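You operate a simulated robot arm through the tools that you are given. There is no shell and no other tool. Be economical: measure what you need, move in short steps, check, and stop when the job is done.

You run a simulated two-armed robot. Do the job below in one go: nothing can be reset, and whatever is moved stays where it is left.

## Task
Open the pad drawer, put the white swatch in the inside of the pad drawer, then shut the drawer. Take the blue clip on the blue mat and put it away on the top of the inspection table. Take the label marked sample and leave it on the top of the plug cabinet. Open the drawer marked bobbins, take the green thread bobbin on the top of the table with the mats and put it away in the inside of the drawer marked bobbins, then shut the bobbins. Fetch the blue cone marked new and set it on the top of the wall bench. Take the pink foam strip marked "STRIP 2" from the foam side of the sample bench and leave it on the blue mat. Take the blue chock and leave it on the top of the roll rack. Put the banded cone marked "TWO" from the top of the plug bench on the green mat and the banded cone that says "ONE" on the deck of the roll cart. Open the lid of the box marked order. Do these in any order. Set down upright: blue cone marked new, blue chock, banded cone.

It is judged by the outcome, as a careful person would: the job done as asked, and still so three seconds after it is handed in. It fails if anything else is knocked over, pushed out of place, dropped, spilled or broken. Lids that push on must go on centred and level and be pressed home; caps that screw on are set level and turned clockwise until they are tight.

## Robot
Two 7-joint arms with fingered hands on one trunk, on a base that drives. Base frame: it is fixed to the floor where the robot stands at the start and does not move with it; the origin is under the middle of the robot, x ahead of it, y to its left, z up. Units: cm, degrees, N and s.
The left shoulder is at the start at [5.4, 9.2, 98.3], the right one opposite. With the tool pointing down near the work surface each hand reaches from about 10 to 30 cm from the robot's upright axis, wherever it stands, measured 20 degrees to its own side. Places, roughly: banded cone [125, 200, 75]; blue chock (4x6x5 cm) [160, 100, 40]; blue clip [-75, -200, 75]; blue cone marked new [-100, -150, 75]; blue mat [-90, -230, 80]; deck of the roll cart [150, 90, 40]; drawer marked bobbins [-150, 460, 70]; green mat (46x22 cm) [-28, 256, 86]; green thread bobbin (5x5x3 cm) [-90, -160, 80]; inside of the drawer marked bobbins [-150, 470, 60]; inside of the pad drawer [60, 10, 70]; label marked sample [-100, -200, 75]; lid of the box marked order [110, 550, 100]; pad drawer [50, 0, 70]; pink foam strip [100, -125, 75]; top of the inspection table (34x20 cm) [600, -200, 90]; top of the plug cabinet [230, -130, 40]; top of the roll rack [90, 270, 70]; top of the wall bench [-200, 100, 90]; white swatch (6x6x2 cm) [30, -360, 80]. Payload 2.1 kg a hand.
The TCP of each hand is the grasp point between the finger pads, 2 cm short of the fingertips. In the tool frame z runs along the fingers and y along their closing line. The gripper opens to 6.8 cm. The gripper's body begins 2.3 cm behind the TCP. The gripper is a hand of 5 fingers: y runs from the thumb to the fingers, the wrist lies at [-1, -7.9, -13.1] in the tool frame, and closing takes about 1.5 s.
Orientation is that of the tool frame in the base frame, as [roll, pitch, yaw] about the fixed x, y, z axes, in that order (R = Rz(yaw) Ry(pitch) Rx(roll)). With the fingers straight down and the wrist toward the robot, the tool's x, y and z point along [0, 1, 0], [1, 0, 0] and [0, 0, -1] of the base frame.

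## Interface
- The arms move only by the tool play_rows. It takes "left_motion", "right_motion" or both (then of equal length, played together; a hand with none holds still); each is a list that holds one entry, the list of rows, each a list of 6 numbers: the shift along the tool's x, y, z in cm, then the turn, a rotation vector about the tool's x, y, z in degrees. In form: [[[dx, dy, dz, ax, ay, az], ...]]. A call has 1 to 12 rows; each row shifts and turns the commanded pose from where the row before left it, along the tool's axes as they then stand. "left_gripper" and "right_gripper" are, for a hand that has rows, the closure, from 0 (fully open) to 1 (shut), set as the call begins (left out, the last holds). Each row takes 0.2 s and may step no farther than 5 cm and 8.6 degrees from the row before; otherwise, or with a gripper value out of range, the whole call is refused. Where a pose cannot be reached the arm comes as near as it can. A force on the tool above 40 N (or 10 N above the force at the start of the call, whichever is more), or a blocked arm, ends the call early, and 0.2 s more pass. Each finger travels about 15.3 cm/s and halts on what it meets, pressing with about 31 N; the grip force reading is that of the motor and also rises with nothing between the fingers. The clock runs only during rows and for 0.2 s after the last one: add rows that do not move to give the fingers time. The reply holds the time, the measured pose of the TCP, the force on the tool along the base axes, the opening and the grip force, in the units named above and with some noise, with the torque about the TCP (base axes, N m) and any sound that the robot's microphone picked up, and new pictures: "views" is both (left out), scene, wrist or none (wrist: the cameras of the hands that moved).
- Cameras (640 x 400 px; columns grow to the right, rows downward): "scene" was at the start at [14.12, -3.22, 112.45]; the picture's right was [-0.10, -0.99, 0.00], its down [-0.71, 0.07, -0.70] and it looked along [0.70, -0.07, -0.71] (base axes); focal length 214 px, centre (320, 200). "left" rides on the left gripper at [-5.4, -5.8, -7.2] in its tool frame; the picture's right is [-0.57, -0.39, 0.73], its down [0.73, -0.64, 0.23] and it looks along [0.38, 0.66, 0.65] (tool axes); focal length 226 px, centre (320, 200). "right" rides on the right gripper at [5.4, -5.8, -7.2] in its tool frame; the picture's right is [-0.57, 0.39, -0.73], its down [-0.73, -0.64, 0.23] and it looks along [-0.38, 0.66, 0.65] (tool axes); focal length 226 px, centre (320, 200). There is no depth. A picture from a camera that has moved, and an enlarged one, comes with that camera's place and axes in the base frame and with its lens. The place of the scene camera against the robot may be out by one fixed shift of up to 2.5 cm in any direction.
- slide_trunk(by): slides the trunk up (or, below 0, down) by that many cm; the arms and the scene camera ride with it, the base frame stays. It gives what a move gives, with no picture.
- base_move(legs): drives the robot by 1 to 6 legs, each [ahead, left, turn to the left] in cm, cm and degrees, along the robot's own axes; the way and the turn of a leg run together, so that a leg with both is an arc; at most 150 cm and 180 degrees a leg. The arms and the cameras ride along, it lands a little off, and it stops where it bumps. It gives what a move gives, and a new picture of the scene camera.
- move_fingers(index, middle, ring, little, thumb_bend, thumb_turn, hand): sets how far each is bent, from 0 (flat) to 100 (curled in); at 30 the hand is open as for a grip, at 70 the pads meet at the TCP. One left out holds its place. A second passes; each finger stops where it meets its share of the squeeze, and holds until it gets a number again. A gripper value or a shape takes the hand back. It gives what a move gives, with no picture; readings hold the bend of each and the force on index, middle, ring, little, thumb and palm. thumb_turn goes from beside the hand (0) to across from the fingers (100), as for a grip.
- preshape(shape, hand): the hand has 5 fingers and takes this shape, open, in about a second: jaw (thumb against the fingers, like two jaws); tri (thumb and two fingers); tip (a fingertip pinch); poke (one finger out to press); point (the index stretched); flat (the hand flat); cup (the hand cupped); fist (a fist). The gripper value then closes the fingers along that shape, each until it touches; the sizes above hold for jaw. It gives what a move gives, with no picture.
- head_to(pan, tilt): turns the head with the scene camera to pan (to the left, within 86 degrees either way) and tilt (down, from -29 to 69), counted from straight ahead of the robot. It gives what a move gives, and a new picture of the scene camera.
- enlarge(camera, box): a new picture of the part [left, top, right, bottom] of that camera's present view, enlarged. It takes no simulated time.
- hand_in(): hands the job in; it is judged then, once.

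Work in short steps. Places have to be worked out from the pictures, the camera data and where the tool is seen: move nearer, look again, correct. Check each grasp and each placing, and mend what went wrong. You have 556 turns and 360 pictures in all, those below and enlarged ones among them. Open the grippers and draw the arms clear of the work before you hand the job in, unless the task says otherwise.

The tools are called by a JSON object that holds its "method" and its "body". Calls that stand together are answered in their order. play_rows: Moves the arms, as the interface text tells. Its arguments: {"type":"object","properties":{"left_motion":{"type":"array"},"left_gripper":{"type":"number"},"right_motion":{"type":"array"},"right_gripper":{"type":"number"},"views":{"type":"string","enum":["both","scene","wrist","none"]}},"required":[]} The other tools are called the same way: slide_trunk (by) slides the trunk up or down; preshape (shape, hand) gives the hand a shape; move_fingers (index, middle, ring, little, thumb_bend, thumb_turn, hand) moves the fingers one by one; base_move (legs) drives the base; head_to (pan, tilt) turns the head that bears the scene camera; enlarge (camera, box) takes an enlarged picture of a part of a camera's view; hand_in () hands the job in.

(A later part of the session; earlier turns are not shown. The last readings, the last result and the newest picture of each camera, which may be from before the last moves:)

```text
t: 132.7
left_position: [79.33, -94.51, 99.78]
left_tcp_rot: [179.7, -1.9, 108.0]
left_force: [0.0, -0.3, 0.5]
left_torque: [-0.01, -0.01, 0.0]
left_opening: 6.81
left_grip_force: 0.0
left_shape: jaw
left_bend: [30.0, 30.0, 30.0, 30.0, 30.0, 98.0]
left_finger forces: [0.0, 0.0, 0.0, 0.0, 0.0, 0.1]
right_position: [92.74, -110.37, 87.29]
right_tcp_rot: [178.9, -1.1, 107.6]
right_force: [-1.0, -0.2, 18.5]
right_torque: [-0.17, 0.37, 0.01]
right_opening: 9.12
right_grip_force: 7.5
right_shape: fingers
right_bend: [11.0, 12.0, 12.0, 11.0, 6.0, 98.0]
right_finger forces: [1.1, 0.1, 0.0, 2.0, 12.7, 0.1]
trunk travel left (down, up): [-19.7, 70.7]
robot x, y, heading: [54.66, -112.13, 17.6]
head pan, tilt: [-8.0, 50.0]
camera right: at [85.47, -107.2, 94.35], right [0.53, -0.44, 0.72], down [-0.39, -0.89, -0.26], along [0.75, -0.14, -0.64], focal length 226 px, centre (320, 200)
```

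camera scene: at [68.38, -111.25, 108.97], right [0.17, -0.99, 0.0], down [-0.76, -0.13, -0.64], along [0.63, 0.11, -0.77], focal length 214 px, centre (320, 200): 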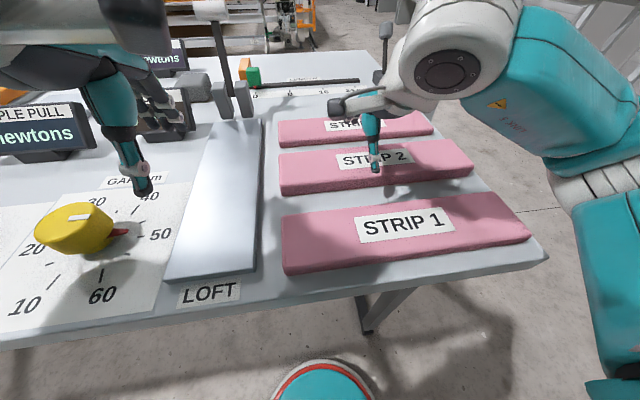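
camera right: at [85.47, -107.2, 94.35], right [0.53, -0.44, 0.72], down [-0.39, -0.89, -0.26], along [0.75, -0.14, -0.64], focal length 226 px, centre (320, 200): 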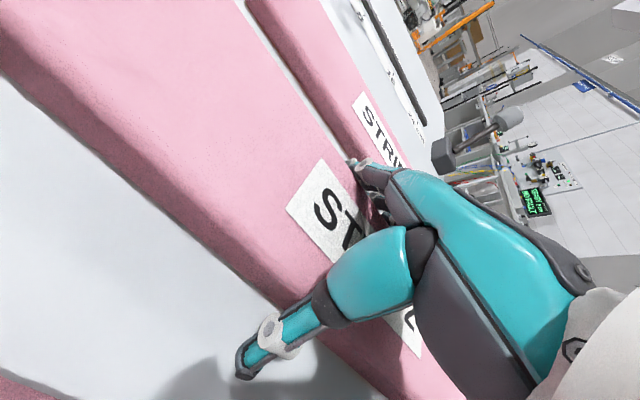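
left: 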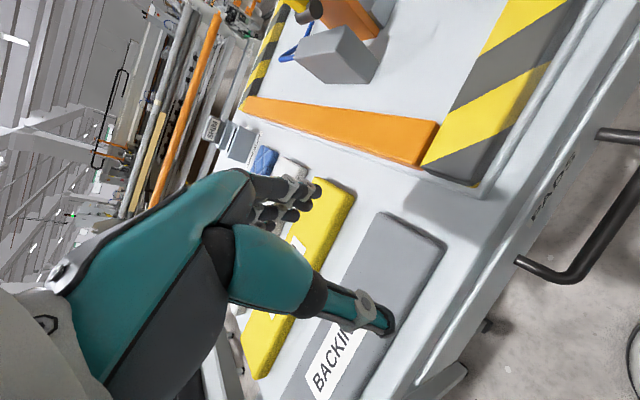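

Touching the table on both sides. Raise 0.4 and close.

{"method": "play_rows", "body": {"right_motion": [[[0, 0, -0.4, 0, 0, 0], [0, 0, 0, 0, 0, 0], [0, 0, -0.1, 0, 0, 0], [0, 0, -0.1, 0, 0, 0], [0, 0, 0, 0, 0, 0], [0, 0, 0, 0, 0, 0], [0, 0, 0, 0, 0, 0]]], "right_gripper": 0.9, "views": "none"}}

{"method": "play_rows", "body": {"right_motion": [[[0, 0, -2, 0, 0, 0], [0, 0, -3, 0, 0, 0], [0, 0, -3, 0, 0, 0], [0, 0, -4, 0, 0, 0]]], "views": "both"}}

```text
t: 134.3
left_position: [79.21, -94.54, 99.73]
left_tcp_rot: [179.7, -1.9, 107.9]
left_force: [-0.7, 0.1, 0.6]
left_torque: [0.01, -0.02, 0.01]
left_opening: 6.78
left_grip_force: 0.1
left_shape: jaw
left_bend: [30.0, 30.0, 30.0, 30.0, 30.0, 98.0]
left_finger forces: [0.0, 0.0, 0.0, 0.0, 0.0, 0.0]
right_position: [92.68, -110.36, 87.79]
right_tcp_rot: [179.2, -1.1, 107.5]
right_force: [-1.0, -0.5, 22.6]
right_torque: [-0.16, -0.05, 0.13]
right_opening: 5.32
right_grip_force: 30.8
right_shape: jaw
right_bend: [17.0, 30.0, 30.0, 23.0, 27.0, 97.0]
right_finger forces: [26.3, 19.1, 7.2, 6.4, 57.6, 0.0]
trunk travel left (down, up): [-19.7, 70.7]
robot x, y, heading: [54.4, -112.12, 17.3]
head pan, tilt: [-8.0, 50.0]
```

```text
t: 135.3
left_position: [79.48, -94.59, 99.65]
left_tcp_rot: [179.8, -2.0, 107.9]
left_force: [0.1, 0.8, 0.6]
left_torque: [0.0, -0.02, 0.01]
left_opening: 6.77
left_grip_force: 0.1
left_shape: jaw
left_bend: [30.0, 30.0, 30.0, 30.0, 30.0, 98.0]
left_finger forces: [0.0, 0.0, 0.0, 0.1, 0.0, 0.0]
right_position: [92.81, -110.73, 99.89]
right_tcp_rot: [179.1, -1.2, 107.6]
right_force: [0.1, 0.2, 0.2]
right_torque: [0.02, -0.02, 0.02]
right_opening: 5.31
right_grip_force: 30.9
right_shape: jaw
right_bend: [16.0, 30.0, 30.0, 26.0, 38.0, 93.0]
right_finger forces: [28.2, 10.5, 6.1, 4.5, 49.1, 0.0]
trunk travel left (down, up): [-19.7, 70.7]
robot x, y, heading: [54.73, -112.14, 17.4]
head pan, tilt: [-8.0, 50.0]
camera scene: at [68.38, -111.25, 108.97], right [0.17, -0.99, 0.0], down [-0.76, -0.13, -0.64], along [0.63, 0.11, -0.77], focal length 214 px, centre (320, 200)
camera right: at [85.52, -107.59, 107.01], right [0.54, -0.44, 0.72], down [-0.39, -0.89, -0.25], along [0.75, -0.14, -0.64], focal length 226 px, centre (320, 200)
```

scene: 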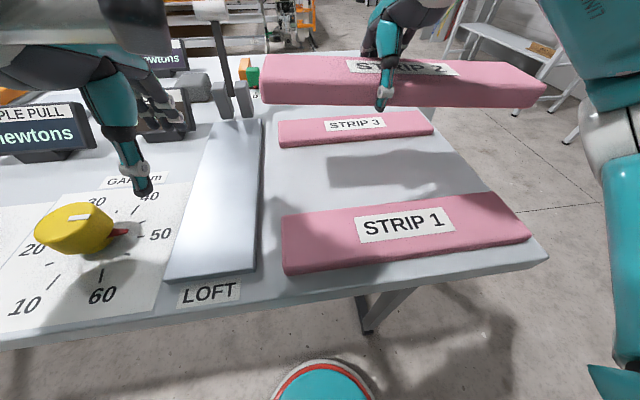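
right: 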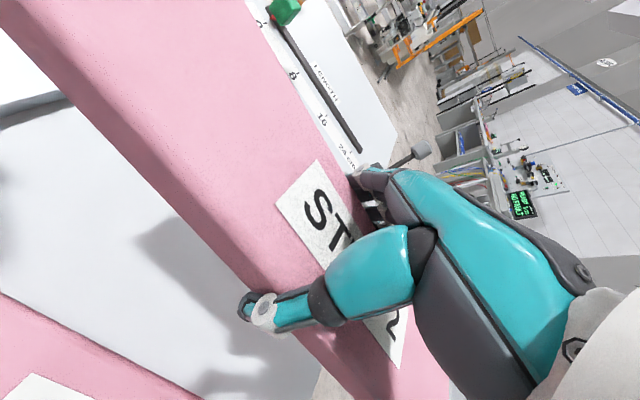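

Strip 2 is held. Back away, turn around, and head to the mats table.

{"method": "base_move", "body": {"legs": [[-60, 0, 0], [0, 0, 180], [20, 50, 0]]}}

{"method": "head_to", "body": {"pan": 0, "tilt": 30}}

```text
t: 148.7
left_position: [-33.17, -200.65, 99.68]
left_tcp_rot: [179.8, -1.9, -73.3]
left_force: [0.1, 0.1, -0.3]
left_torque: [0.03, 0.02, 0.0]
left_opening: 6.75
left_grip_force: 0.1
left_shape: jaw
left_bend: [30.0, 30.0, 30.0, 30.0, 30.0, 98.0]
left_finger forces: [0.1, 0.0, 0.1, 0.0, 0.1, 0.0]
right_position: [-46.13, -184.19, 99.8]
right_tcp_rot: [179.3, -1.0, -73.4]
right_force: [0.2, 0.0, -0.5]
right_torque: [0.02, -0.02, 0.01]
right_opening: 5.3
right_grip_force: 31.1
right_shape: jaw
right_bend: [16.0, 30.0, 30.0, 26.0, 41.0, 93.0]
right_finger forces: [26.8, 10.3, 5.9, 4.3, 47.1, 0.0]
trunk travel left (down, up): [-19.7, 70.7]
robot x, y, heading: [-7.68, -183.86, -163.6]
head pan, tilt: [-8.0, 50.0]
camera scene: at [-21.07, -188.93, 108.97], right [-0.15, 0.99, 0.0], down [0.76, 0.11, -0.64], along [-0.64, -0.09, -0.77], focal length 214 px, centre (320, 200)
```

scene: 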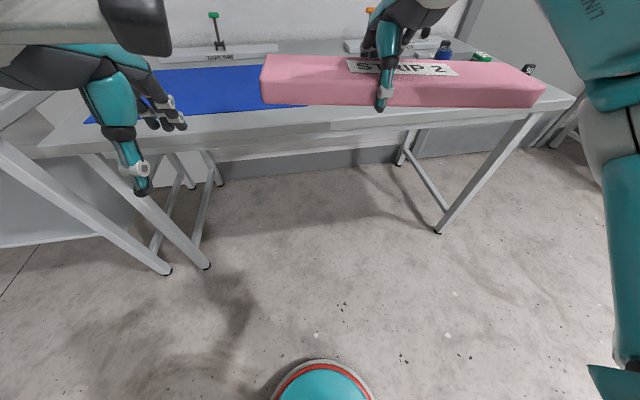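

```text
t: 149.5
left_position: [-33.01, -200.6, 99.57]
left_tcp_rot: [179.8, -2.0, -73.2]
left_force: [-0.1, -0.1, -0.4]
left_torque: [-0.01, 0.0, 0.02]
left_opening: 6.78
left_grip_force: 0.0
left_shape: jaw
left_bend: [30.0, 30.0, 30.0, 30.0, 30.0, 98.0]
left_finger forces: [0.0, 0.0, 0.0, 0.0, 0.0, 0.0]
right_position: [-46.21, -184.21, 99.9]
right_tcp_rot: [179.2, -1.1, -73.5]
right_force: [0.0, 0.0, -0.8]
right_torque: [0.01, 0.0, 0.0]
right_opening: 5.28
right_grip_force: 31.1
right_shape: jaw
right_bend: [16.0, 30.0, 30.0, 26.0, 41.0, 93.0]
right_finger forces: [26.8, 10.3, 5.9, 4.4, 47.0, 0.0]
trunk travel left (down, up): [-19.7, 70.7]
robot x, y, heading: [-7.58, -183.62, -163.6]
head pan, tilt: [0.0, 30.0]
camera scene: at [-22.12, -190.36, 111.91], right [-0.28, 0.96, 0.0], down [0.48, 0.14, -0.87], along [-0.83, -0.25, -0.5], focal length 214 px, centre (320, 200)
```

scene: 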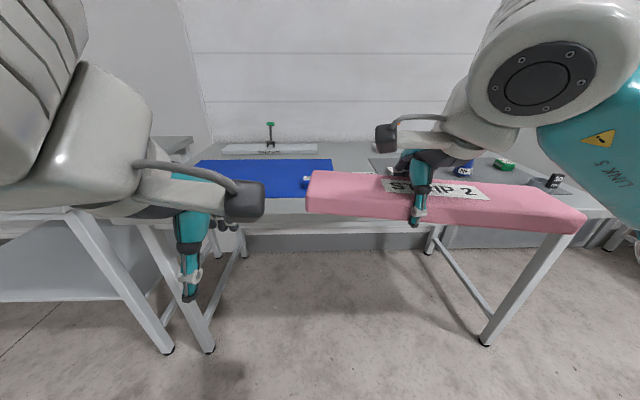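

The blue mat lies left. Strafe left and approach a bit to see it fully.

{"method": "base_move", "body": {"legs": [[15, 27, 1]]}}

{"method": "head_to", "body": {"pan": 10, "tilt": 38}}

```text
t: 151.6
left_position: [-39.33, -231.36, 99.51]
left_tcp_rot: [179.8, -2.0, -72.2]
left_force: [-0.9, 1.1, 0.4]
left_torque: [0.02, 0.01, -0.03]
left_opening: 6.76
left_grip_force: 0.1
left_shape: jaw
left_bend: [30.0, 30.0, 30.0, 30.0, 30.0, 98.0]
left_finger forces: [0.0, 0.0, 0.1, 0.0, 0.0, 0.0]
right_position: [-52.63, -215.13, 99.83]
right_tcp_rot: [179.3, -1.1, -72.6]
right_force: [-0.4, 0.2, 0.0]
right_torque: [-0.01, 0.01, 0.02]
right_opening: 5.3
right_grip_force: 30.8
right_shape: jaw
right_bend: [16.0, 30.0, 30.0, 26.0, 41.0, 93.0]
right_finger forces: [26.8, 10.3, 5.9, 4.3, 46.9, 0.1]
trunk travel left (down, up): [-19.7, 70.7]
robot x, y, heading: [-14.4, -213.47, -162.4]
head pan, tilt: [0.0, 30.0]
camera scene: at [-28.47, -220.91, 111.92], right [-0.3, 0.95, 0.0], down [0.48, 0.15, -0.87], along [-0.83, -0.26, -0.5], focal length 214 px, centre (320, 200)
```

scene: 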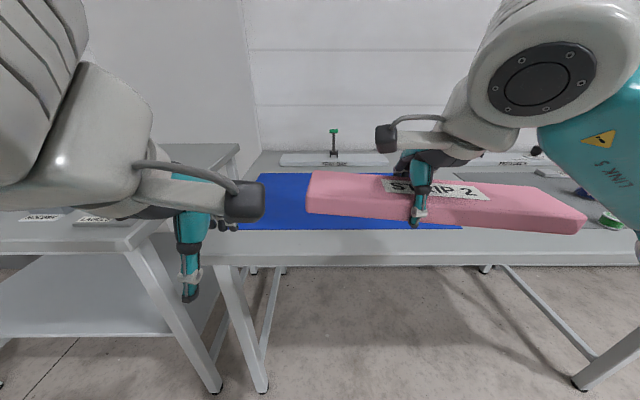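

```text
t: 152.3
left_position: [-39.25, -231.34, 99.67]
left_tcp_rot: [179.8, -1.9, -72.2]
left_force: [0.6, -0.6, 0.3]
left_torque: [0.01, 0.02, 0.04]
left_opening: 6.8
left_grip_force: 0.0
left_shape: jaw
left_bend: [30.0, 30.0, 30.0, 30.0, 30.0, 98.0]
left_finger forces: [0.0, 0.1, 0.1, 0.1, 0.1, 0.1]
right_position: [-52.67, -215.1, 99.86]
right_tcp_rot: [179.2, -1.2, -72.5]
right_force: [1.0, 0.6, -0.3]
right_torque: [0.0, 0.0, 0.0]
right_opening: 5.3
right_grip_force: 30.8
right_shape: jaw
right_bend: [16.0, 30.0, 30.0, 26.0, 41.0, 93.0]
right_finger forces: [27.0, 10.3, 5.9, 4.4, 47.0, 0.0]
trunk travel left (down, up): [-19.7, 70.7]
robot x, y, heading: [-14.2, -213.94, -162.6]
head pan, tilt: [10.0, 38.0]
camera scene: at [-27.51, -222.18, 110.69], right [-0.46, 0.89, 0.0], down [0.55, 0.28, -0.79], along [-0.7, -0.36, -0.62], focal length 214 px, centre (320, 200)
```

scene: 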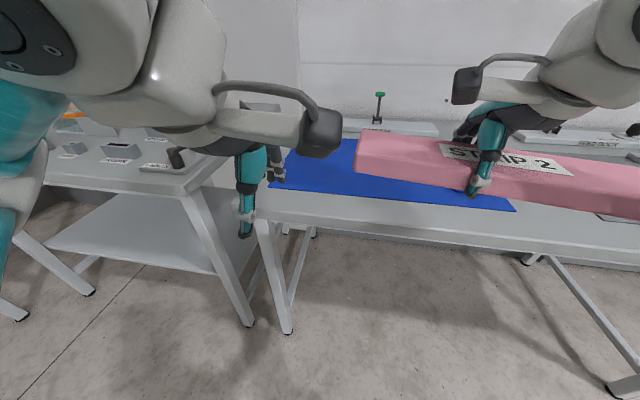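

Use the right wrist camera to look over the strip at the mat.

{"method": "enlarge", "body": {"camera": "right", "box": [0, 0, 640, 400]}}

{"method": "enlarge", "body": {"camera": "left", "box": [0, 0, 640, 400]}}

```text
1.00 times, centred on (320, 200) of right (not enlarged: the box is as wide or as high as the picture)
camera zoom: at [-45.29, -218.57, 106.98], right [-0.53, 0.44, 0.72], down [0.39, 0.89, -0.25], along [-0.75, 0.15, -0.64], focal length 226 px, centre (320, 200)
```

zoom: 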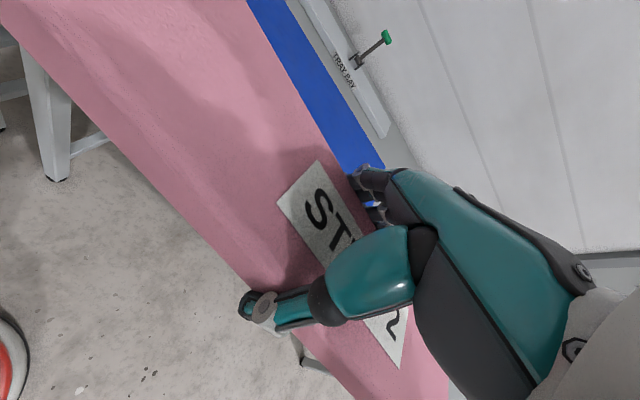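

```text
1.00 times, centred on (320, 200) of left (not enlarged: the box is as wide or as high as the picture)
camera zoom: at [-35.3, -224.14, 106.58], right [0.2, 0.63, -0.75], down [0.84, -0.51, -0.21], along [-0.51, -0.58, -0.63], focal length 226 px, centre (320, 200)
```

zoom: 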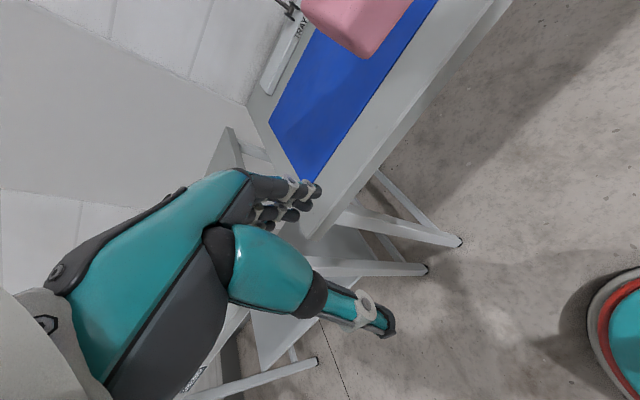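

The clip is at the right end; the left front of the mat is clear. Place strip centre at about (-77.7,-237). Drive in.

{"method": "base_move", "body": {"legs": [[0, 13, 0], [27, 0, 0]]}}

{"method": "play_rows", "body": {"right_motion": [[[0, 1.7, 2, 0, 0, 0], [0, 1.7, 2, 0, 0, 0]]]}}

```text
t: 155.1
left_position: [-61.95, -252.0, 99.61]
left_tcp_rot: [179.7, -2.0, -72.1]
left_force: [0.0, 1.3, -0.1]
left_torque: [0.01, 0.01, -0.01]
left_opening: 6.77
left_grip_force: 0.0
left_shape: jaw
left_bend: [30.0, 30.0, 30.0, 30.0, 30.0, 98.0]
left_finger forces: [0.0, 0.0, 0.0, 0.1, 0.0, 0.1]
right_position: [-75.25, -235.79, 99.86]
right_tcp_rot: [179.1, -1.1, -72.4]
right_force: [0.3, -0.4, -1.0]
right_torque: [0.01, -0.02, 0.01]
right_opening: 5.32
right_grip_force: 30.9
right_shape: jaw
right_bend: [16.0, 30.0, 30.0, 26.0, 41.0, 93.0]
right_finger forces: [26.9, 10.3, 5.9, 4.3, 47.0, 0.1]
trunk travel left (down, up): [-19.7, 70.7]
robot x, y, heading: [-37.14, -234.88, -162.5]
head pan, tilt: [10.0, 38.0]
camera scene: at [-50.28, -242.87, 110.69], right [-0.46, 0.89, 0.0], down [0.55, 0.28, -0.79], along [-0.7, -0.36, -0.62], focal length 214 px, centre (320, 200)
```

scene: 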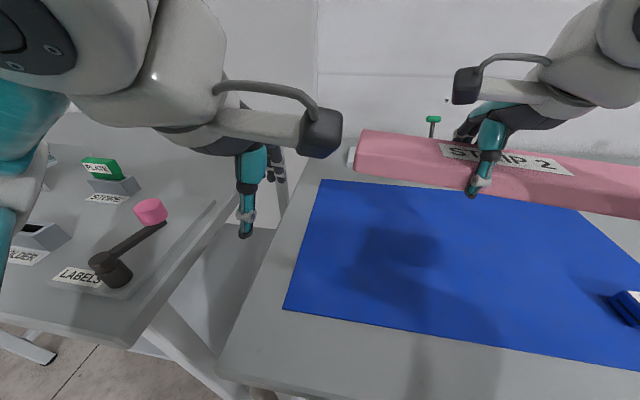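

```text
t: 155.7
left_position: [-62.06, -252.15, 99.53]
left_tcp_rot: [179.7, -2.0, -72.2]
left_force: [-0.4, 0.0, -0.4]
left_torque: [0.0, 0.01, 0.0]
left_opening: 6.77
left_grip_force: 0.0
left_shape: jaw
left_bend: [30.0, 30.0, 30.0, 30.0, 30.0, 98.0]
left_finger forces: [0.1, 0.1, 0.0, 0.1, 0.1, 0.1]
right_position: [-78.63, -236.94, 95.92]
right_tcp_rot: [179.1, -1.1, -72.5]
right_force: [-0.1, -0.1, 0.6]
right_torque: [-0.01, 0.0, 0.0]
right_opening: 5.31
right_grip_force: 31.6
right_shape: jaw
right_bend: [16.0, 30.0, 30.0, 27.0, 42.0, 93.0]
right_finger forces: [25.9, 10.5, 5.6, 4.0, 45.8, 0.1]
trunk travel left (down, up): [-19.7, 70.7]
robot x, y, heading: [-37.03, -234.55, -162.8]
head pan, tilt: [10.0, 38.0]
camera scene: at [-50.29, -242.87, 110.69], right [-0.46, 0.89, 0.0], down [0.55, 0.28, -0.79], along [-0.7, -0.36, -0.62], focal length 214 px, centre (320, 200)
camera right: at [-71.39, -240.31, 103.08], right [-0.53, 0.44, 0.72], down [0.39, 0.89, -0.25], along [-0.75, 0.15, -0.64], focal length 226 px, centre (320, 200)
```

scene: 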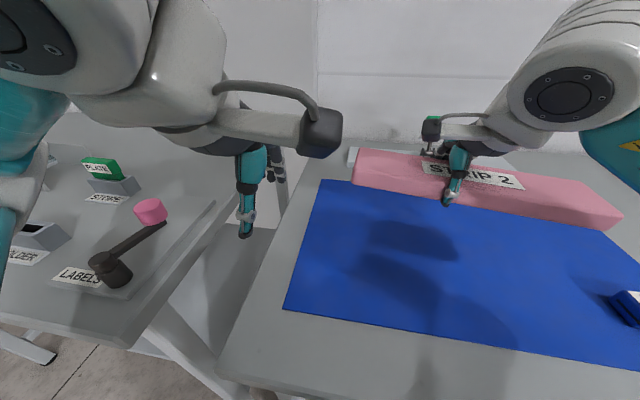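
right: 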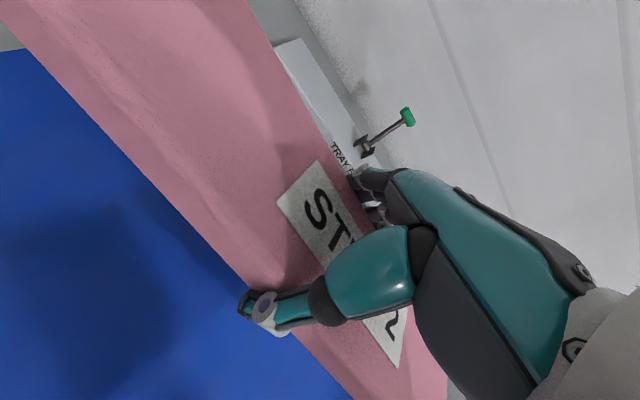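

Strip will land ~12 cm deep and well inside the mat, clear of the clip. Lower it.

{"method": "play_rows", "body": {"right_motion": [[[0, 0, 3, 0, 0, 0], [0, 0, 3, 0, 0, 0], [0, 0, 3, 0, 0, 0], [0, 0, 1.5, 0, 0, 0]]], "views": "wrist"}}

```text
t: 156.7
left_position: [-61.95, -252.04, 99.65]
left_tcp_rot: [179.8, -2.0, -72.2]
left_force: [0.7, -0.2, 0.2]
left_torque: [0.01, 0.01, 0.02]
left_opening: 6.79
left_grip_force: 0.0
left_shape: jaw
left_bend: [30.0, 30.0, 30.0, 30.0, 30.0, 98.0]
left_finger forces: [0.0, 0.0, 0.1, 0.0, 0.0, 0.0]
right_position: [-78.75, -237.17, 85.54]
right_tcp_rot: [179.2, -1.0, -72.5]
right_force: [-0.1, 0.7, -0.9]
right_torque: [0.02, -0.01, 0.0]
right_opening: 5.33
right_grip_force: 31.5
right_shape: jaw
right_bend: [16.0, 30.0, 30.0, 27.0, 43.0, 93.0]
right_finger forces: [25.0, 10.5, 5.5, 3.6, 44.5, 0.0]
trunk travel left (down, up): [-19.7, 70.7]
robot x, y, heading: [-36.98, -234.87, -162.5]
head pan, tilt: [10.0, 38.0]
camera right: at [-71.39, -240.52, 92.64], right [-0.53, 0.44, 0.72], down [0.39, 0.89, -0.25], along [-0.75, 0.15, -0.64], focal length 226 px, centre (320, 200)
```

right: 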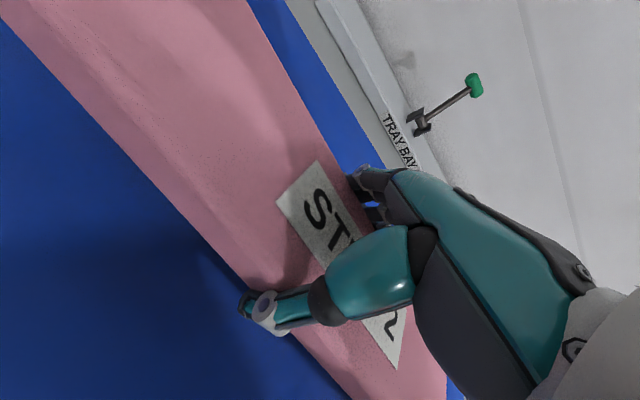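

Still in the air; lower in small steps until contact.

{"method": "play_rows", "body": {"right_motion": [[[0, 0, 1, 0, 0, 0], [0, 0, 1, 0, 0, 0], [0, 0, 0.7, 0, 0, 0], [0, 0, 0.7, 0, 0, 0]]], "views": "wrist"}}

```text
t: 157.7
left_position: [-61.88, -252.2, 99.64]
left_tcp_rot: [179.7, -1.9, -72.1]
left_force: [-0.3, 0.0, 0.9]
left_torque: [0.0, 0.0, 0.01]
left_opening: 6.79
left_grip_force: 0.1
left_shape: jaw
left_bend: [30.0, 30.0, 30.0, 30.0, 30.0, 98.0]
left_finger forces: [0.0, 0.0, 0.1, 0.1, 0.1, 0.1]
right_position: [-78.72, -237.21, 82.31]
right_tcp_rot: [178.9, -1.2, -72.5]
right_force: [0.1, -0.5, 17.9]
right_torque: [0.27, -0.26, -0.01]
right_opening: 5.32
right_grip_force: 30.8
right_shape: jaw
right_bend: [16.0, 30.0, 30.0, 27.0, 43.0, 93.0]
right_finger forces: [23.2, 13.4, 5.4, 4.6, 56.2, 0.0]
trunk travel left (down, up): [-19.7, 70.7]
robot x, y, heading: [-37.05, -234.48, -162.5]
head pan, tilt: [10.0, 38.0]
camera right: at [-71.45, -240.65, 89.28], right [-0.53, 0.44, 0.72], down [0.39, 0.89, -0.26], along [-0.75, 0.14, -0.64], focal length 226 px, centre (320, 200)
```

right: 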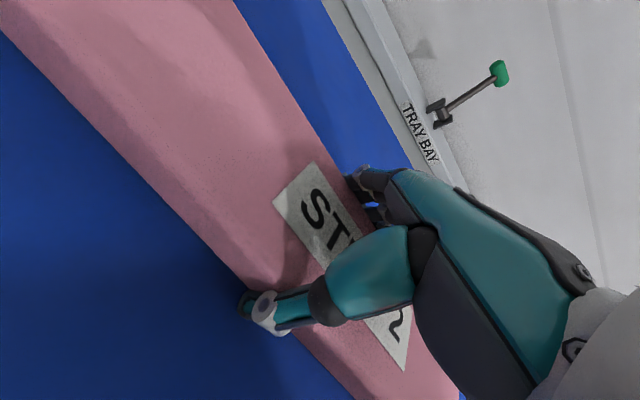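

Contact with the mat (18 N). Open the fingers and rise.

{"method": "move_fingers", "body": {"hand": "right", "index": 12, "middle": 12, "ring": 12, "little": 12, "thumb_bend": 12}}

{"method": "play_rows", "body": {"right_motion": [[[0, 0, -2, 0, 0, 0], [0, 0, -4, 0, 0, 0], [0, 0, -4, 0, 0, 0], [0, -1, -4, 0, 0, 0]]], "views": "none"}}

{"method": "head_to", "body": {"pan": -12, "tilt": 45}}

```text
t: 158.7
left_position: [-62.0, -252.08, 99.71]
left_tcp_rot: [179.8, -2.0, -72.1]
left_force: [0.3, 0.7, -0.2]
left_torque: [-0.05, -0.02, -0.01]
left_opening: 6.78
left_grip_force: 0.1
left_shape: jaw
left_bend: [30.0, 30.0, 30.0, 30.0, 30.0, 98.0]
left_finger forces: [0.0, 0.0, 0.0, 0.1, 0.0, 0.1]
right_position: [-78.8, -237.23, 82.03]
right_tcp_rot: [179.3, -1.0, -72.4]
right_force: [-1.2, 0.2, 1.1]
right_torque: [-0.04, 0.07, 0.02]
right_opening: 8.93
right_grip_force: 0.6
right_shape: fingers
right_bend: [11.0, 12.0, 12.0, 12.0, 12.0, 100.0]
right_finger forces: [1.0, 0.0, 0.0, 0.1, 0.0, 0.0]
trunk travel left (down, up): [-19.7, 70.7]
robot x, y, heading: [-37.07, -234.68, -162.6]
head pan, tilt: [10.0, 38.0]
```

```text
t: 159.7
left_position: [-62.03, -252.05, 99.53]
left_tcp_rot: [179.7, -2.0, -72.3]
left_force: [0.2, 0.3, -0.9]
left_torque: [0.01, -0.01, -0.01]
left_opening: 6.79
left_grip_force: 0.0
left_shape: jaw
left_bend: [30.0, 30.0, 30.0, 30.0, 30.0, 98.0]
left_finger forces: [0.1, 0.0, 0.0, 0.1, 0.0, 0.0]
right_position: [-77.6, -236.64, 95.87]
right_tcp_rot: [179.2, -1.2, -72.5]
right_force: [0.4, 0.6, 0.1]
right_torque: [0.02, -0.03, 0.02]
right_opening: 8.8
right_grip_force: 0.1
right_shape: fingers
right_bend: [12.0, 12.0, 12.0, 12.0, 12.0, 100.0]
right_finger forces: [0.0, 0.0, 0.1, 0.0, 0.0, 0.1]
trunk travel left (down, up): [-19.7, 70.7]
robot x, y, heading: [-37.01, -234.68, -162.6]
head pan, tilt: [10.0, 38.0]
```

```text
t: 160.6
left_position: [-61.99, -252.13, 99.51]
left_tcp_rot: [179.8, -2.0, -72.2]
left_force: [0.0, 0.1, 0.6]
left_torque: [0.01, 0.03, 0.0]
left_opening: 6.77
left_grip_force: 0.1
left_shape: jaw
left_bend: [30.0, 30.0, 30.0, 30.0, 30.0, 98.0]
left_finger forces: [0.0, 0.0, 0.1, 0.0, 0.1, 0.0]
right_position: [-77.75, -236.65, 95.92]
right_tcp_rot: [179.3, -1.2, -72.4]
right_force: [-0.5, 0.0, -0.5]
right_torque: [0.03, 0.0, -0.01]
right_opening: 8.83
right_grip_force: 0.0
right_shape: fingers
right_bend: [12.0, 12.0, 12.0, 12.0, 12.0, 100.0]
right_finger forces: [0.0, 0.0, 0.0, 0.0, 0.0, 0.1]
trunk travel left (down, up): [-19.7, 70.7]
robot x, y, heading: [-37.17, -234.68, -162.5]
head pan, tilt: [-12.0, 45.0]
camera scene: at [-50.72, -239.67, 109.66], right [-0.1, 1.0, 0.0], down [0.7, 0.07, -0.71], along [-0.7, -0.07, -0.71], focal length 214 px, centre (320, 200)
```

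scene: 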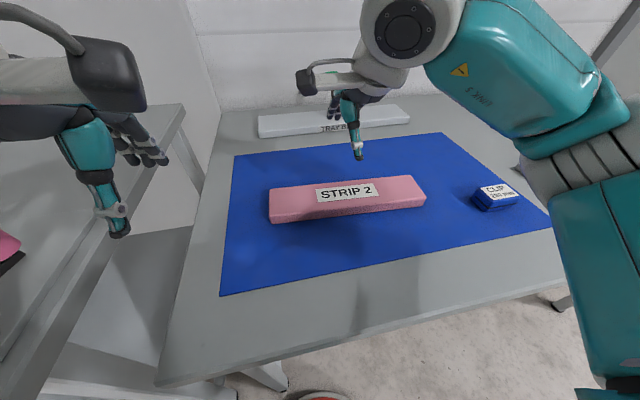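

Strip 2 is down on the mat. Strafe right 24 cm to bring the right hand to the clip.

{"method": "base_move", "body": {"legs": [[-2, -24, 0]]}}

{"method": "play_rows", "body": {"right_motion": [[[0, -1, 2, 0, 0, 0], [0, -1, 2, 0, 0, 0]]], "right_gripper": 0, "views": "both"}}

```text
t: 162.4
left_position: [-67.27, -228.86, 99.65]
left_tcp_rot: [179.8, -2.0, -72.3]
left_force: [-0.4, 0.6, -0.3]
left_torque: [0.0, 0.01, 0.0]
left_opening: 6.8
left_grip_force: 0.0
left_shape: jaw
left_bend: [30.0, 30.0, 30.0, 30.0, 30.0, 98.0]
left_finger forces: [0.0, 0.1, 0.1, 0.0, 0.0, 0.0]
right_position: [-82.77, -213.49, 95.82]
right_tcp_rot: [179.1, -1.1, -72.4]
right_force: [0.0, -0.4, -0.7]
right_torque: [-0.01, 0.0, 0.01]
right_opening: 8.81
right_grip_force: 0.1
right_shape: fingers
right_bend: [12.0, 12.0, 12.0, 12.0, 12.0, 100.0]
right_finger forces: [0.0, 0.1, 0.0, 0.0, 0.0, 0.0]
trunk travel left (down, up): [-19.7, 70.7]
robot x, y, heading: [-42.38, -211.56, -162.3]
head pan, tilt: [-12.0, 45.0]
camera scene: at [-55.89, -216.51, 109.66], right [-0.09, 1.0, 0.0], down [0.7, 0.07, -0.71], along [-0.7, -0.07, -0.71], focal length 214 px, centre (320, 200)
```

scene: 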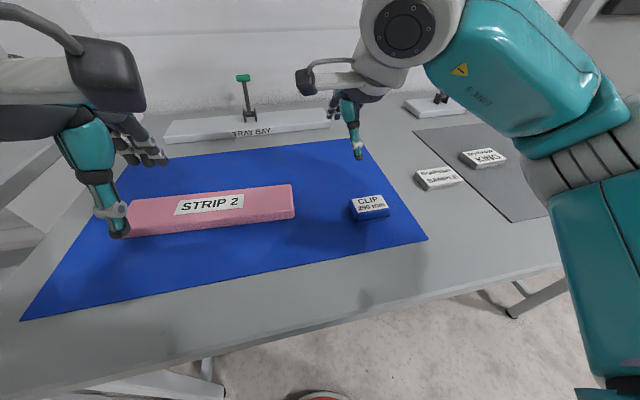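

```text
t: 163.0
left_position: [-67.23, -228.97, 99.58]
left_tcp_rot: [179.7, -2.0, -72.3]
left_force: [-0.3, 0.1, 0.5]
left_torque: [-0.01, -0.04, 0.02]
left_opening: 6.8
left_grip_force: 0.1
left_shape: jaw
left_bend: [30.0, 30.0, 30.0, 30.0, 30.0, 98.0]
left_finger forces: [0.0, 0.0, 0.0, 0.0, 0.0, 0.0]
right_position: [-80.93, -212.95, 91.85]
right_tcp_rot: [179.2, -1.1, -72.5]
right_force: [0.4, 0.3, -0.4]
right_torque: [0.01, 0.0, 0.01]
right_opening: 6.82
right_grip_force: 0.0
right_shape: jaw
right_bend: [30.0, 30.0, 30.0, 30.0, 30.0, 98.0]
right_finger forces: [0.1, 0.1, 0.0, 0.1, 0.0, 0.0]
trunk travel left (down, up): [-19.7, 70.7]
robot x, y, heading: [-41.97, -211.53, -162.4]
head pan, tilt: [-12.0, 45.0]
camera scene: at [-55.89, -216.5, 109.66], right [-0.09, 1.0, 0.0], down [0.7, 0.07, -0.71], along [-0.7, -0.07, -0.71], focal length 214 px, centre (320, 200)
camera right: at [-73.65, -216.29, 98.91], right [-0.53, 0.44, 0.72], down [0.39, 0.89, -0.25], along [-0.75, 0.15, -0.64], focal length 226 px, centre (320, 200)
```

scene: 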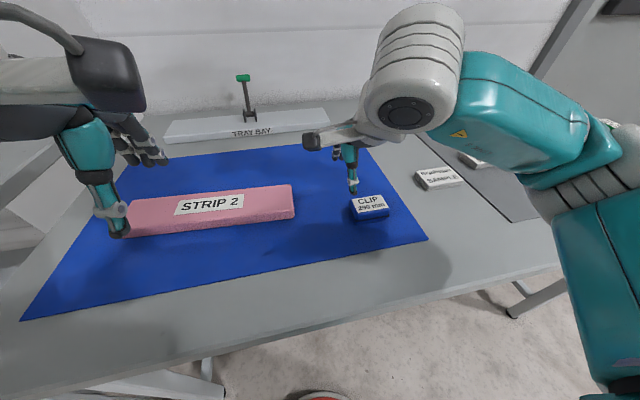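
right: 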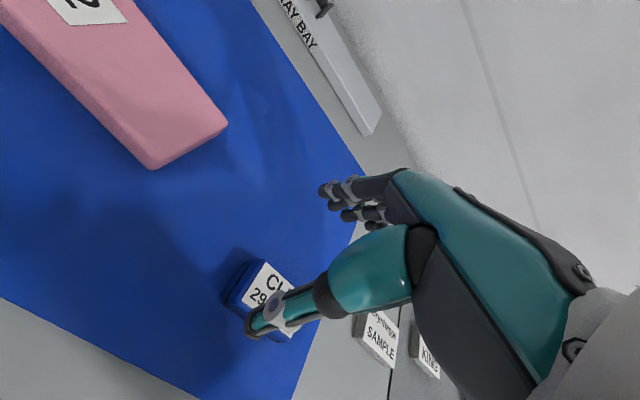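

The clip is ~4.5 cm right of the hand per the wrist view. Adjust and look again.

{"method": "play_rows", "body": {"right_motion": [[[-2.2, -0.2, 0, 0, 0, 0], [-2.3, -0.2, 0, 0, 0, 0]]], "views": "wrist"}}

```text
t: 163.6
left_position: [-67.18, -228.88, 99.71]
left_tcp_rot: [179.7, -2.0, -72.3]
left_force: [-0.3, -0.4, 0.8]
left_torque: [-0.02, 0.03, -0.01]
left_opening: 6.79
left_grip_force: 0.0
left_shape: jaw
left_bend: [30.0, 30.0, 30.0, 30.0, 30.0, 98.0]
left_finger forces: [0.0, 0.1, 0.1, 0.0, 0.1, 0.0]
right_position: [-81.79, -208.43, 91.68]
right_tcp_rot: [179.3, -1.2, -72.5]
right_force: [1.3, 0.3, 0.5]
right_torque: [-0.02, 0.0, 0.01]
right_opening: 6.79
right_grip_force: 0.2
right_shape: jaw
right_bend: [30.0, 30.0, 30.0, 30.0, 30.0, 98.0]
right_finger forces: [0.0, 0.0, 0.1, 0.0, 0.1, 0.0]
trunk travel left (down, up): [-19.7, 70.7]
robot x, y, heading: [-42.29, -210.98, -162.7]
head pan, tilt: [-12.0, 45.0]
camera right: at [-74.61, -211.87, 98.81], right [-0.53, 0.44, 0.72], down [0.39, 0.89, -0.25], along [-0.75, 0.15, -0.64], focal length 226 px, centre (320, 200)
```

right: 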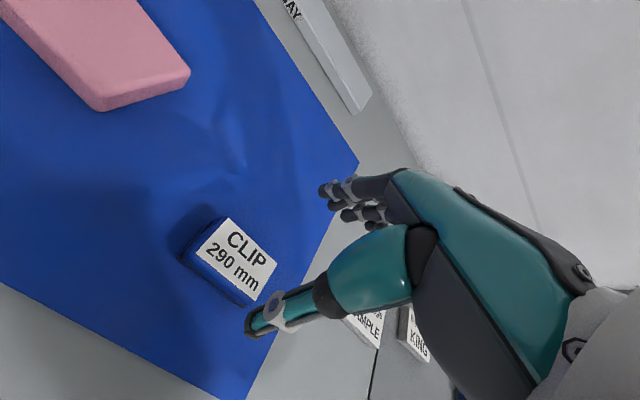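

Hand centred over the clip (about 5.2×4 cm). Descend.

{"method": "play_rows", "body": {"right_motion": [[[0, 0.2, 3, 0, 0, 0], [0, 0, 3, 0, 0, 0], [0, 0, 1.5, 0, 0, 0], [0, 0, 1.0, 0, 0, 0], [0, 0, 0.6, 0, 0, 0]]], "views": "wrist"}}

```text
t: 164.8
left_position: [-67.13, -228.88, 99.65]
left_tcp_rot: [179.7, -1.9, -72.3]
left_force: [0.2, 1.0, 0.1]
left_torque: [0.02, -0.03, 0.0]
left_opening: 6.8
left_grip_force: 0.0
left_shape: jaw
left_bend: [30.0, 30.0, 30.0, 30.0, 30.0, 98.0]
left_finger forces: [0.1, 0.0, 0.0, 0.0, 0.1, 0.0]
right_position: [-82.08, -208.86, 82.76]
right_tcp_rot: [179.1, -1.2, -72.5]
right_force: [-0.2, 0.2, -0.2]
right_torque: [0.01, 0.0, -0.03]
right_opening: 6.8
right_grip_force: 0.0
right_shape: jaw
right_bend: [30.0, 30.0, 30.0, 30.0, 30.0, 98.0]
right_finger forces: [0.1, 0.0, 0.1, 0.0, 0.1, 0.0]
trunk travel left (down, up): [-19.7, 70.7]
robot x, y, heading: [-42.29, -211.41, -162.9]
head pan, tilt: [-12.0, 45.0]
camera right: at [-74.9, -212.23, 89.82], right [-0.53, 0.44, 0.72], down [0.39, 0.89, -0.25], along [-0.75, 0.15, -0.64], focal length 226 px, centre (320, 200)
```

right: 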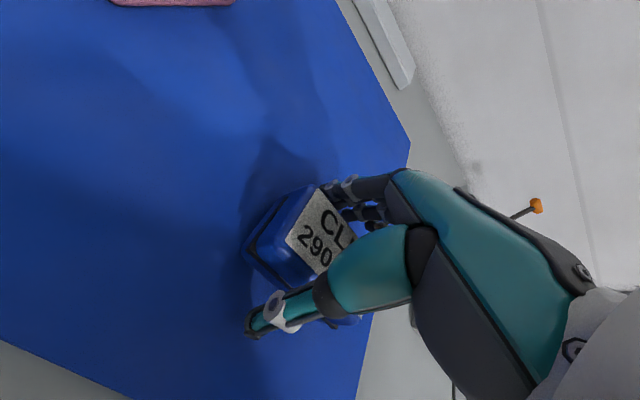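

Clip is between thumb and fingers. Close.

{"method": "play_rows", "body": {"right_motion": [[[0, 0, 0, 0, 0, 0], [0, 0, 0, 0, 0, 0], [0, 0, 0, 0, 0, 0], [0, 0, 0, 0, 0, 0], [0, 0, 0, 0, 0, 0], [0, 0, 0, 0, 0, 0]]], "right_gripper": 0.9, "views": "none"}}

{"method": "play_rows", "body": {"right_motion": [[[0, 0, -1.5, 0, 0, 0], [0, 0, -3, 0, 0, 0], [0, 0, -4, 0, 0, 0], [0, 0, -4, 0, 0, 0]]], "views": "both"}}

```text
t: 166.2
left_position: [-67.19, -228.89, 99.61]
left_tcp_rot: [179.6, -2.0, -72.3]
left_force: [-0.2, 0.2, -0.5]
left_torque: [-0.01, 0.02, 0.02]
left_opening: 6.76
left_grip_force: 0.1
left_shape: jaw
left_bend: [30.0, 30.0, 30.0, 30.0, 30.0, 98.0]
left_finger forces: [0.1, 0.1, 0.1, 0.0, 0.1, 0.0]
right_position: [-82.15, -208.82, 82.78]
right_tcp_rot: [179.2, -1.1, -72.5]
right_force: [1.2, 0.8, -0.6]
right_torque: [0.0, -0.04, 0.04]
right_opening: 3.27
right_grip_force: 31.2
right_shape: jaw
right_bend: [74.0, 51.0, 53.0, 54.0, 69.0, 93.0]
right_finger forces: [15.9, 7.4, 3.6, 0.3, 27.2, 0.0]
trunk travel left (down, up): [-19.7, 70.7]
robot x, y, heading: [-42.1, -211.37, -162.6]
head pan, tilt: [-12.0, 45.0]
```

```text
t: 167.2
left_position: [-67.16, -228.94, 99.67]
left_tcp_rot: [179.7, -1.9, -72.2]
left_force: [-0.8, 0.7, -0.4]
left_torque: [0.0, -0.01, 0.03]
left_opening: 6.81
left_grip_force: 0.2
left_shape: jaw
left_bend: [30.0, 30.0, 30.0, 30.0, 30.0, 98.0]
left_finger forces: [0.0, 0.0, 0.1, 0.0, 0.0, 0.0]
right_position: [-81.81, -208.5, 95.21]
right_tcp_rot: [179.3, -1.1, -72.5]
right_force: [-0.8, 0.8, -0.4]
right_torque: [-0.03, -0.02, 0.0]
right_opening: 3.17
right_grip_force: 30.6
right_shape: jaw
right_bend: [74.0, 51.0, 54.0, 54.0, 71.0, 92.0]
right_finger forces: [16.4, 7.3, 3.6, 0.0, 27.4, 0.0]
trunk travel left (down, up): [-19.7, 70.7]
robot x, y, heading: [-42.08, -211.58, -162.7]
head pan, tilt: [-12.0, 45.0]
camera scene: at [-55.9, -216.5, 109.66], right [-0.09, 1.0, 0.0], down [0.7, 0.07, -0.71], along [-0.7, -0.07, -0.71], focal length 214 px, centre (320, 200)
camera right: at [-74.6, -211.88, 102.39], right [-0.53, 0.44, 0.72], down [0.39, 0.89, -0.25], along [-0.75, 0.15, -0.64], focal length 226 px, centre (320, 200)
```

scene: 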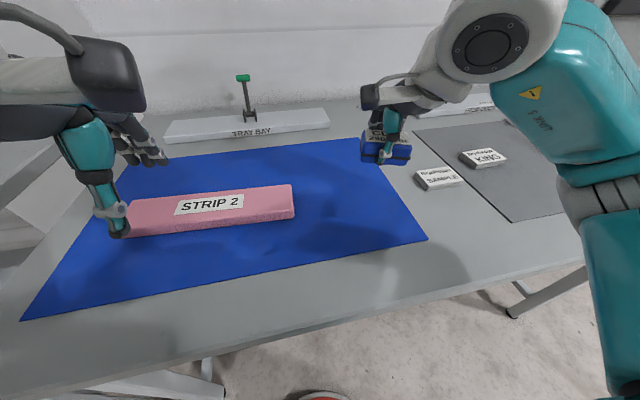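
right: 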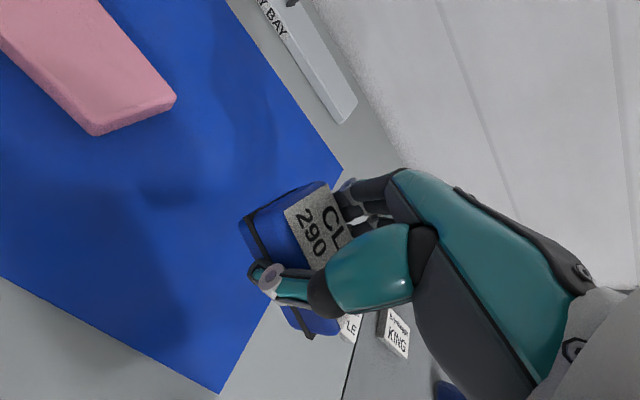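

Clip held. For the SAMPLE label I use the left hand: raise the trunk, strafe right ~38 cm.

{"method": "slide_trunk", "body": {"by": 9}}

{"method": "base_move", "body": {"legs": [[-4, -38, 0]]}}

{"method": "head_to", "body": {"pan": -5, "tilt": 42}}

```text
t: 168.4
left_position: [-67.29, -228.89, 108.58]
left_tcp_rot: [179.8, -2.1, -72.3]
left_force: [-0.4, 0.3, 0.0]
left_torque: [-0.01, 0.04, -0.02]
left_opening: 6.78
left_grip_force: 0.1
left_shape: jaw
left_bend: [30.0, 30.0, 30.0, 30.0, 30.0, 98.0]
left_finger forces: [0.0, 0.0, 0.1, 0.0, 0.0, 0.1]
right_position: [-82.04, -208.39, 104.03]
right_tcp_rot: [179.3, -1.1, -72.5]
right_force: [-0.4, -0.6, -0.9]
right_torque: [-0.02, 0.01, -0.03]
right_opening: 3.19
right_grip_force: 31.0
right_shape: jaw
right_bend: [74.0, 51.0, 54.0, 54.0, 71.0, 92.0]
right_finger forces: [16.4, 7.4, 3.6, 0.0, 27.5, 0.1]
trunk travel left (down, up): [-28.7, 61.7]
robot x, y, heading: [-42.24, -211.58, -162.6]
head pan, tilt: [-12.0, 45.0]
```

```text
t: 170.8
left_position: [-74.84, -191.74, 108.55]
left_tcp_rot: [179.7, -2.1, -72.1]
left_force: [0.1, 0.0, -0.7]
left_torque: [-0.02, -0.01, 0.02]
left_opening: 6.79
left_grip_force: 0.0
left_shape: jaw
left_bend: [30.0, 30.0, 30.0, 30.0, 30.0, 98.0]
left_finger forces: [0.1, 0.0, 0.1, 0.0, 0.0, 0.0]
right_position: [-89.72, -171.34, 104.26]
right_tcp_rot: [179.3, -1.2, -72.3]
right_force: [-0.1, 0.1, 0.1]
right_torque: [0.02, 0.02, 0.01]
right_opening: 3.16
right_grip_force: 30.9
right_shape: jaw
right_bend: [74.0, 51.0, 54.0, 54.0, 71.0, 92.0]
right_finger forces: [16.5, 7.3, 3.6, 0.1, 27.5, 0.0]
trunk travel left (down, up): [-28.7, 61.7]
robot x, y, heading: [-49.82, -174.11, -162.4]
head pan, tilt: [-12.0, 45.0]
camera scene: at [-61.9, -178.76, 118.78], right [-0.1, 1.0, 0.0], down [0.7, 0.07, -0.71], along [-0.7, -0.07, -0.71], focal length 214 px, centre (320, 200)
```

scene: 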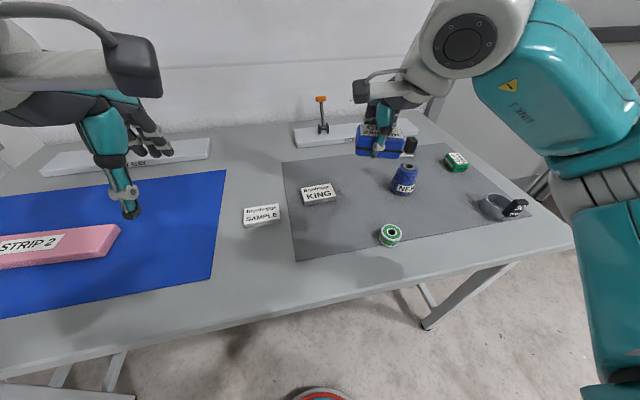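

```text
t: 171.5
left_position: [-74.72, -191.67, 108.58]
left_tcp_rot: [179.7, -2.0, -72.0]
left_force: [0.0, -0.1, -0.5]
left_torque: [0.0, 0.01, 0.0]
left_opening: 6.78
left_grip_force: 0.0
left_shape: jaw
left_bend: [30.0, 30.0, 30.0, 30.0, 30.0, 98.0]
left_finger forces: [0.0, 0.0, 0.0, 0.1, 0.2, 0.0]
right_position: [-89.66, -171.31, 104.18]
right_tcp_rot: [179.2, -1.0, -72.2]
right_force: [-0.3, 0.0, -0.5]
right_torque: [-0.05, 0.02, -0.02]
right_opening: 3.18
right_grip_force: 30.4
right_shape: jaw
right_bend: [74.0, 51.0, 54.0, 54.0, 71.0, 92.0]
right_finger forces: [16.5, 7.4, 3.7, 0.1, 27.5, 0.1]
trunk travel left (down, up): [-28.7, 61.7]
robot x, y, heading: [-49.68, -174.3, -162.4]
head pan, tilt: [-5.0, 42.0]
camera scene: at [-61.97, -179.79, 119.21], right [-0.22, 0.98, 0.0], down [0.65, 0.15, -0.74], along [-0.72, -0.16, -0.67], focal length 214 px, centre (320, 200)
```

scene: 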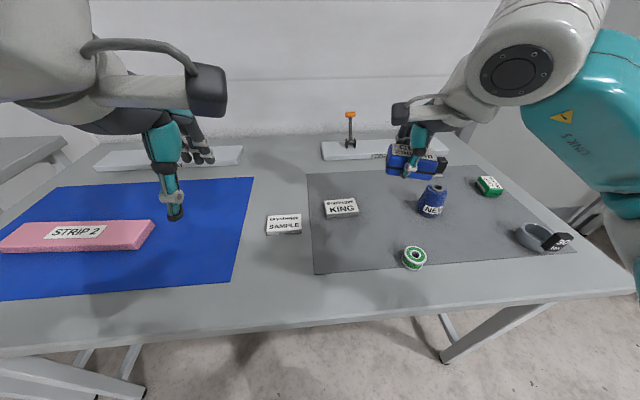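

SAMPLE label ≈(-92.5,-195). Approach 9 cm and extend the left hand over it.

{"method": "base_move", "body": {"legs": [[9, -3, 0]]}}

{"method": "play_rows", "body": {"left_motion": [[[0.3, 3, 4, 0, 0, 0], [0.3, 3, 4, 0, 0, 0], [0.4, 3, 4, 0, 0, 0]]], "left_gripper": 0, "views": "both"}}

```text
t: 172.6
left_position: [-84.23, -191.41, 108.67]
left_tcp_rot: [179.7, -2.1, -72.0]
left_force: [-0.3, 0.9, 0.4]
left_torque: [-0.03, 0.02, 0.0]
left_opening: 6.77
left_grip_force: 0.1
left_shape: jaw
left_bend: [30.0, 30.0, 30.0, 30.0, 30.0, 98.0]
left_finger forces: [0.0, 0.1, 0.0, 0.0, 0.1, 0.0]
right_position: [-99.12, -171.18, 104.26]
right_tcp_rot: [179.2, -1.2, -72.4]
right_force: [0.2, 0.1, 0.0]
right_torque: [0.02, -0.04, -0.06]
right_opening: 3.16
right_grip_force: 31.3
right_shape: jaw
right_bend: [74.0, 51.0, 54.0, 54.0, 71.0, 92.0]
right_finger forces: [16.4, 7.5, 3.6, 0.0, 27.4, 0.1]
trunk travel left (down, up): [-28.7, 61.7]
robot x, y, heading: [-58.94, -173.97, -162.6]
head pan, tilt: [-5.0, 42.0]
camera scene: at [-71.34, -179.52, 119.21], right [-0.22, 0.98, 0.0], down [0.65, 0.15, -0.74], along [-0.73, -0.16, -0.67], focal length 214 px, centre (320, 200)
```

scene: 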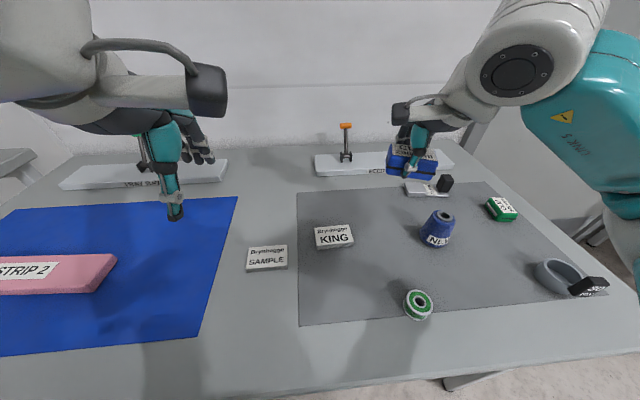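

```text
refused: row 3 steps farther than a row can; nothing moved
```

Step too long; use smaller steps.

{"method": "play_rows", "body": {"left_motion": [[[0.2, 2.5, 3, 0, 0, 0], [0.2, 2.5, 3, 0, 0, 0], [0.2, 2.5, 3, 0, 0, 0], [0.2, 0, 4, 0, 0, 0]]], "left_gripper": 0, "views": "wrist"}}

```text
t: 173.6
left_position: [-90.86, -194.76, 95.52]
left_tcp_rot: [179.7, -2.0, -72.2]
left_force: [0.3, -0.3, 0.7]
left_torque: [-0.02, 0.02, -0.01]
left_opening: 6.8
left_grip_force: 0.1
left_shape: jaw
left_bend: [30.0, 30.0, 30.0, 30.0, 30.0, 98.0]
left_finger forces: [0.0, 0.0, 0.1, 0.0, 0.0, 0.0]
right_position: [-99.07, -171.14, 104.14]
right_tcp_rot: [179.2, -1.2, -72.4]
right_force: [-0.5, 0.6, -0.6]
right_torque: [-0.01, -0.04, 0.0]
right_opening: 3.19
right_grip_force: 30.8
right_shape: jaw
right_bend: [74.0, 51.0, 54.0, 54.0, 71.0, 92.0]
right_finger forces: [16.5, 7.4, 3.8, 0.1, 27.5, 0.0]
trunk travel left (down, up): [-28.7, 61.7]
robot x, y, heading: [-59.21, -174.15, -162.5]
head pan, tilt: [-5.0, 42.0]
camera left: at [-86.94, -187.57, 102.48], right [0.2, 0.63, -0.75], down [0.84, -0.51, -0.21], along [-0.51, -0.58, -0.63], focal length 226 px, centre (320, 200)
```

left: 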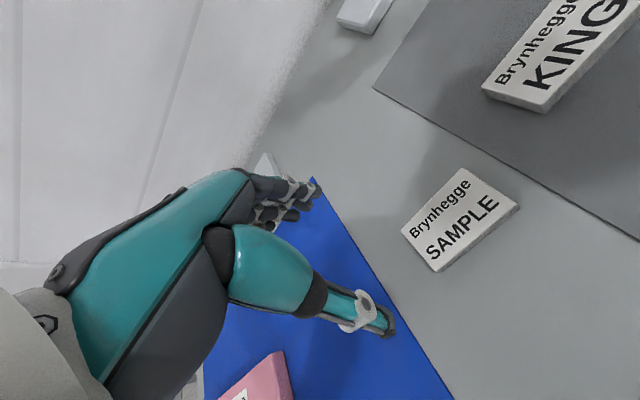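

Label (8×5 cm, thin) centre ≈(-93.3,-192.8), aligned. Move over it and descend partway.

{"method": "play_rows", "body": {"left_motion": [[[-1.3, 0.9, 2, 0, 0, 0], [-1.3, 0.8, 3, 0, 0, 0], [0, 0, 3, 0, 0, 0], [0, 0, 2, 0, 0, 0]]], "views": "wrist"}}

```text
t: 174.6
left_position: [-93.28, -193.24, 85.7]
left_tcp_rot: [179.7, -2.0, -72.1]
left_force: [0.4, -0.5, 0.9]
left_torque: [-0.02, -0.02, 0.0]
left_opening: 6.8
left_grip_force: 0.1
left_shape: jaw
left_bend: [30.0, 30.0, 30.0, 30.0, 30.0, 98.0]
left_finger forces: [0.1, 0.0, 0.0, 0.1, 0.0, 0.0]
right_position: [-99.05, -171.12, 104.09]
right_tcp_rot: [179.2, -1.2, -72.3]
right_force: [0.0, -0.6, -0.6]
right_torque: [0.0, 0.0, -0.02]
right_opening: 3.19
right_grip_force: 30.7
right_shape: jaw
right_bend: [74.0, 51.0, 54.0, 54.0, 71.0, 92.0]
right_finger forces: [16.5, 7.4, 3.6, 0.0, 27.4, 0.0]
trunk travel left (down, up): [-28.7, 61.7]
robot x, y, heading: [-59.1, -173.77, -162.9]
head pan, tilt: [-5.0, 42.0]
camera left: at [-89.44, -185.98, 92.59], right [0.2, 0.63, -0.75], down [0.84, -0.51, -0.21], along [-0.51, -0.58, -0.63], focal length 226 px, centre (320, 200)
```

left: 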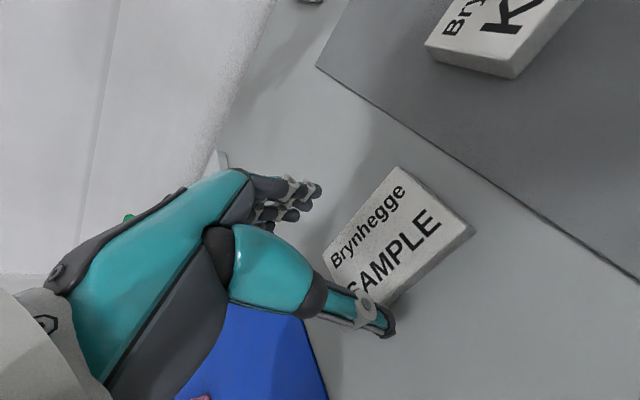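

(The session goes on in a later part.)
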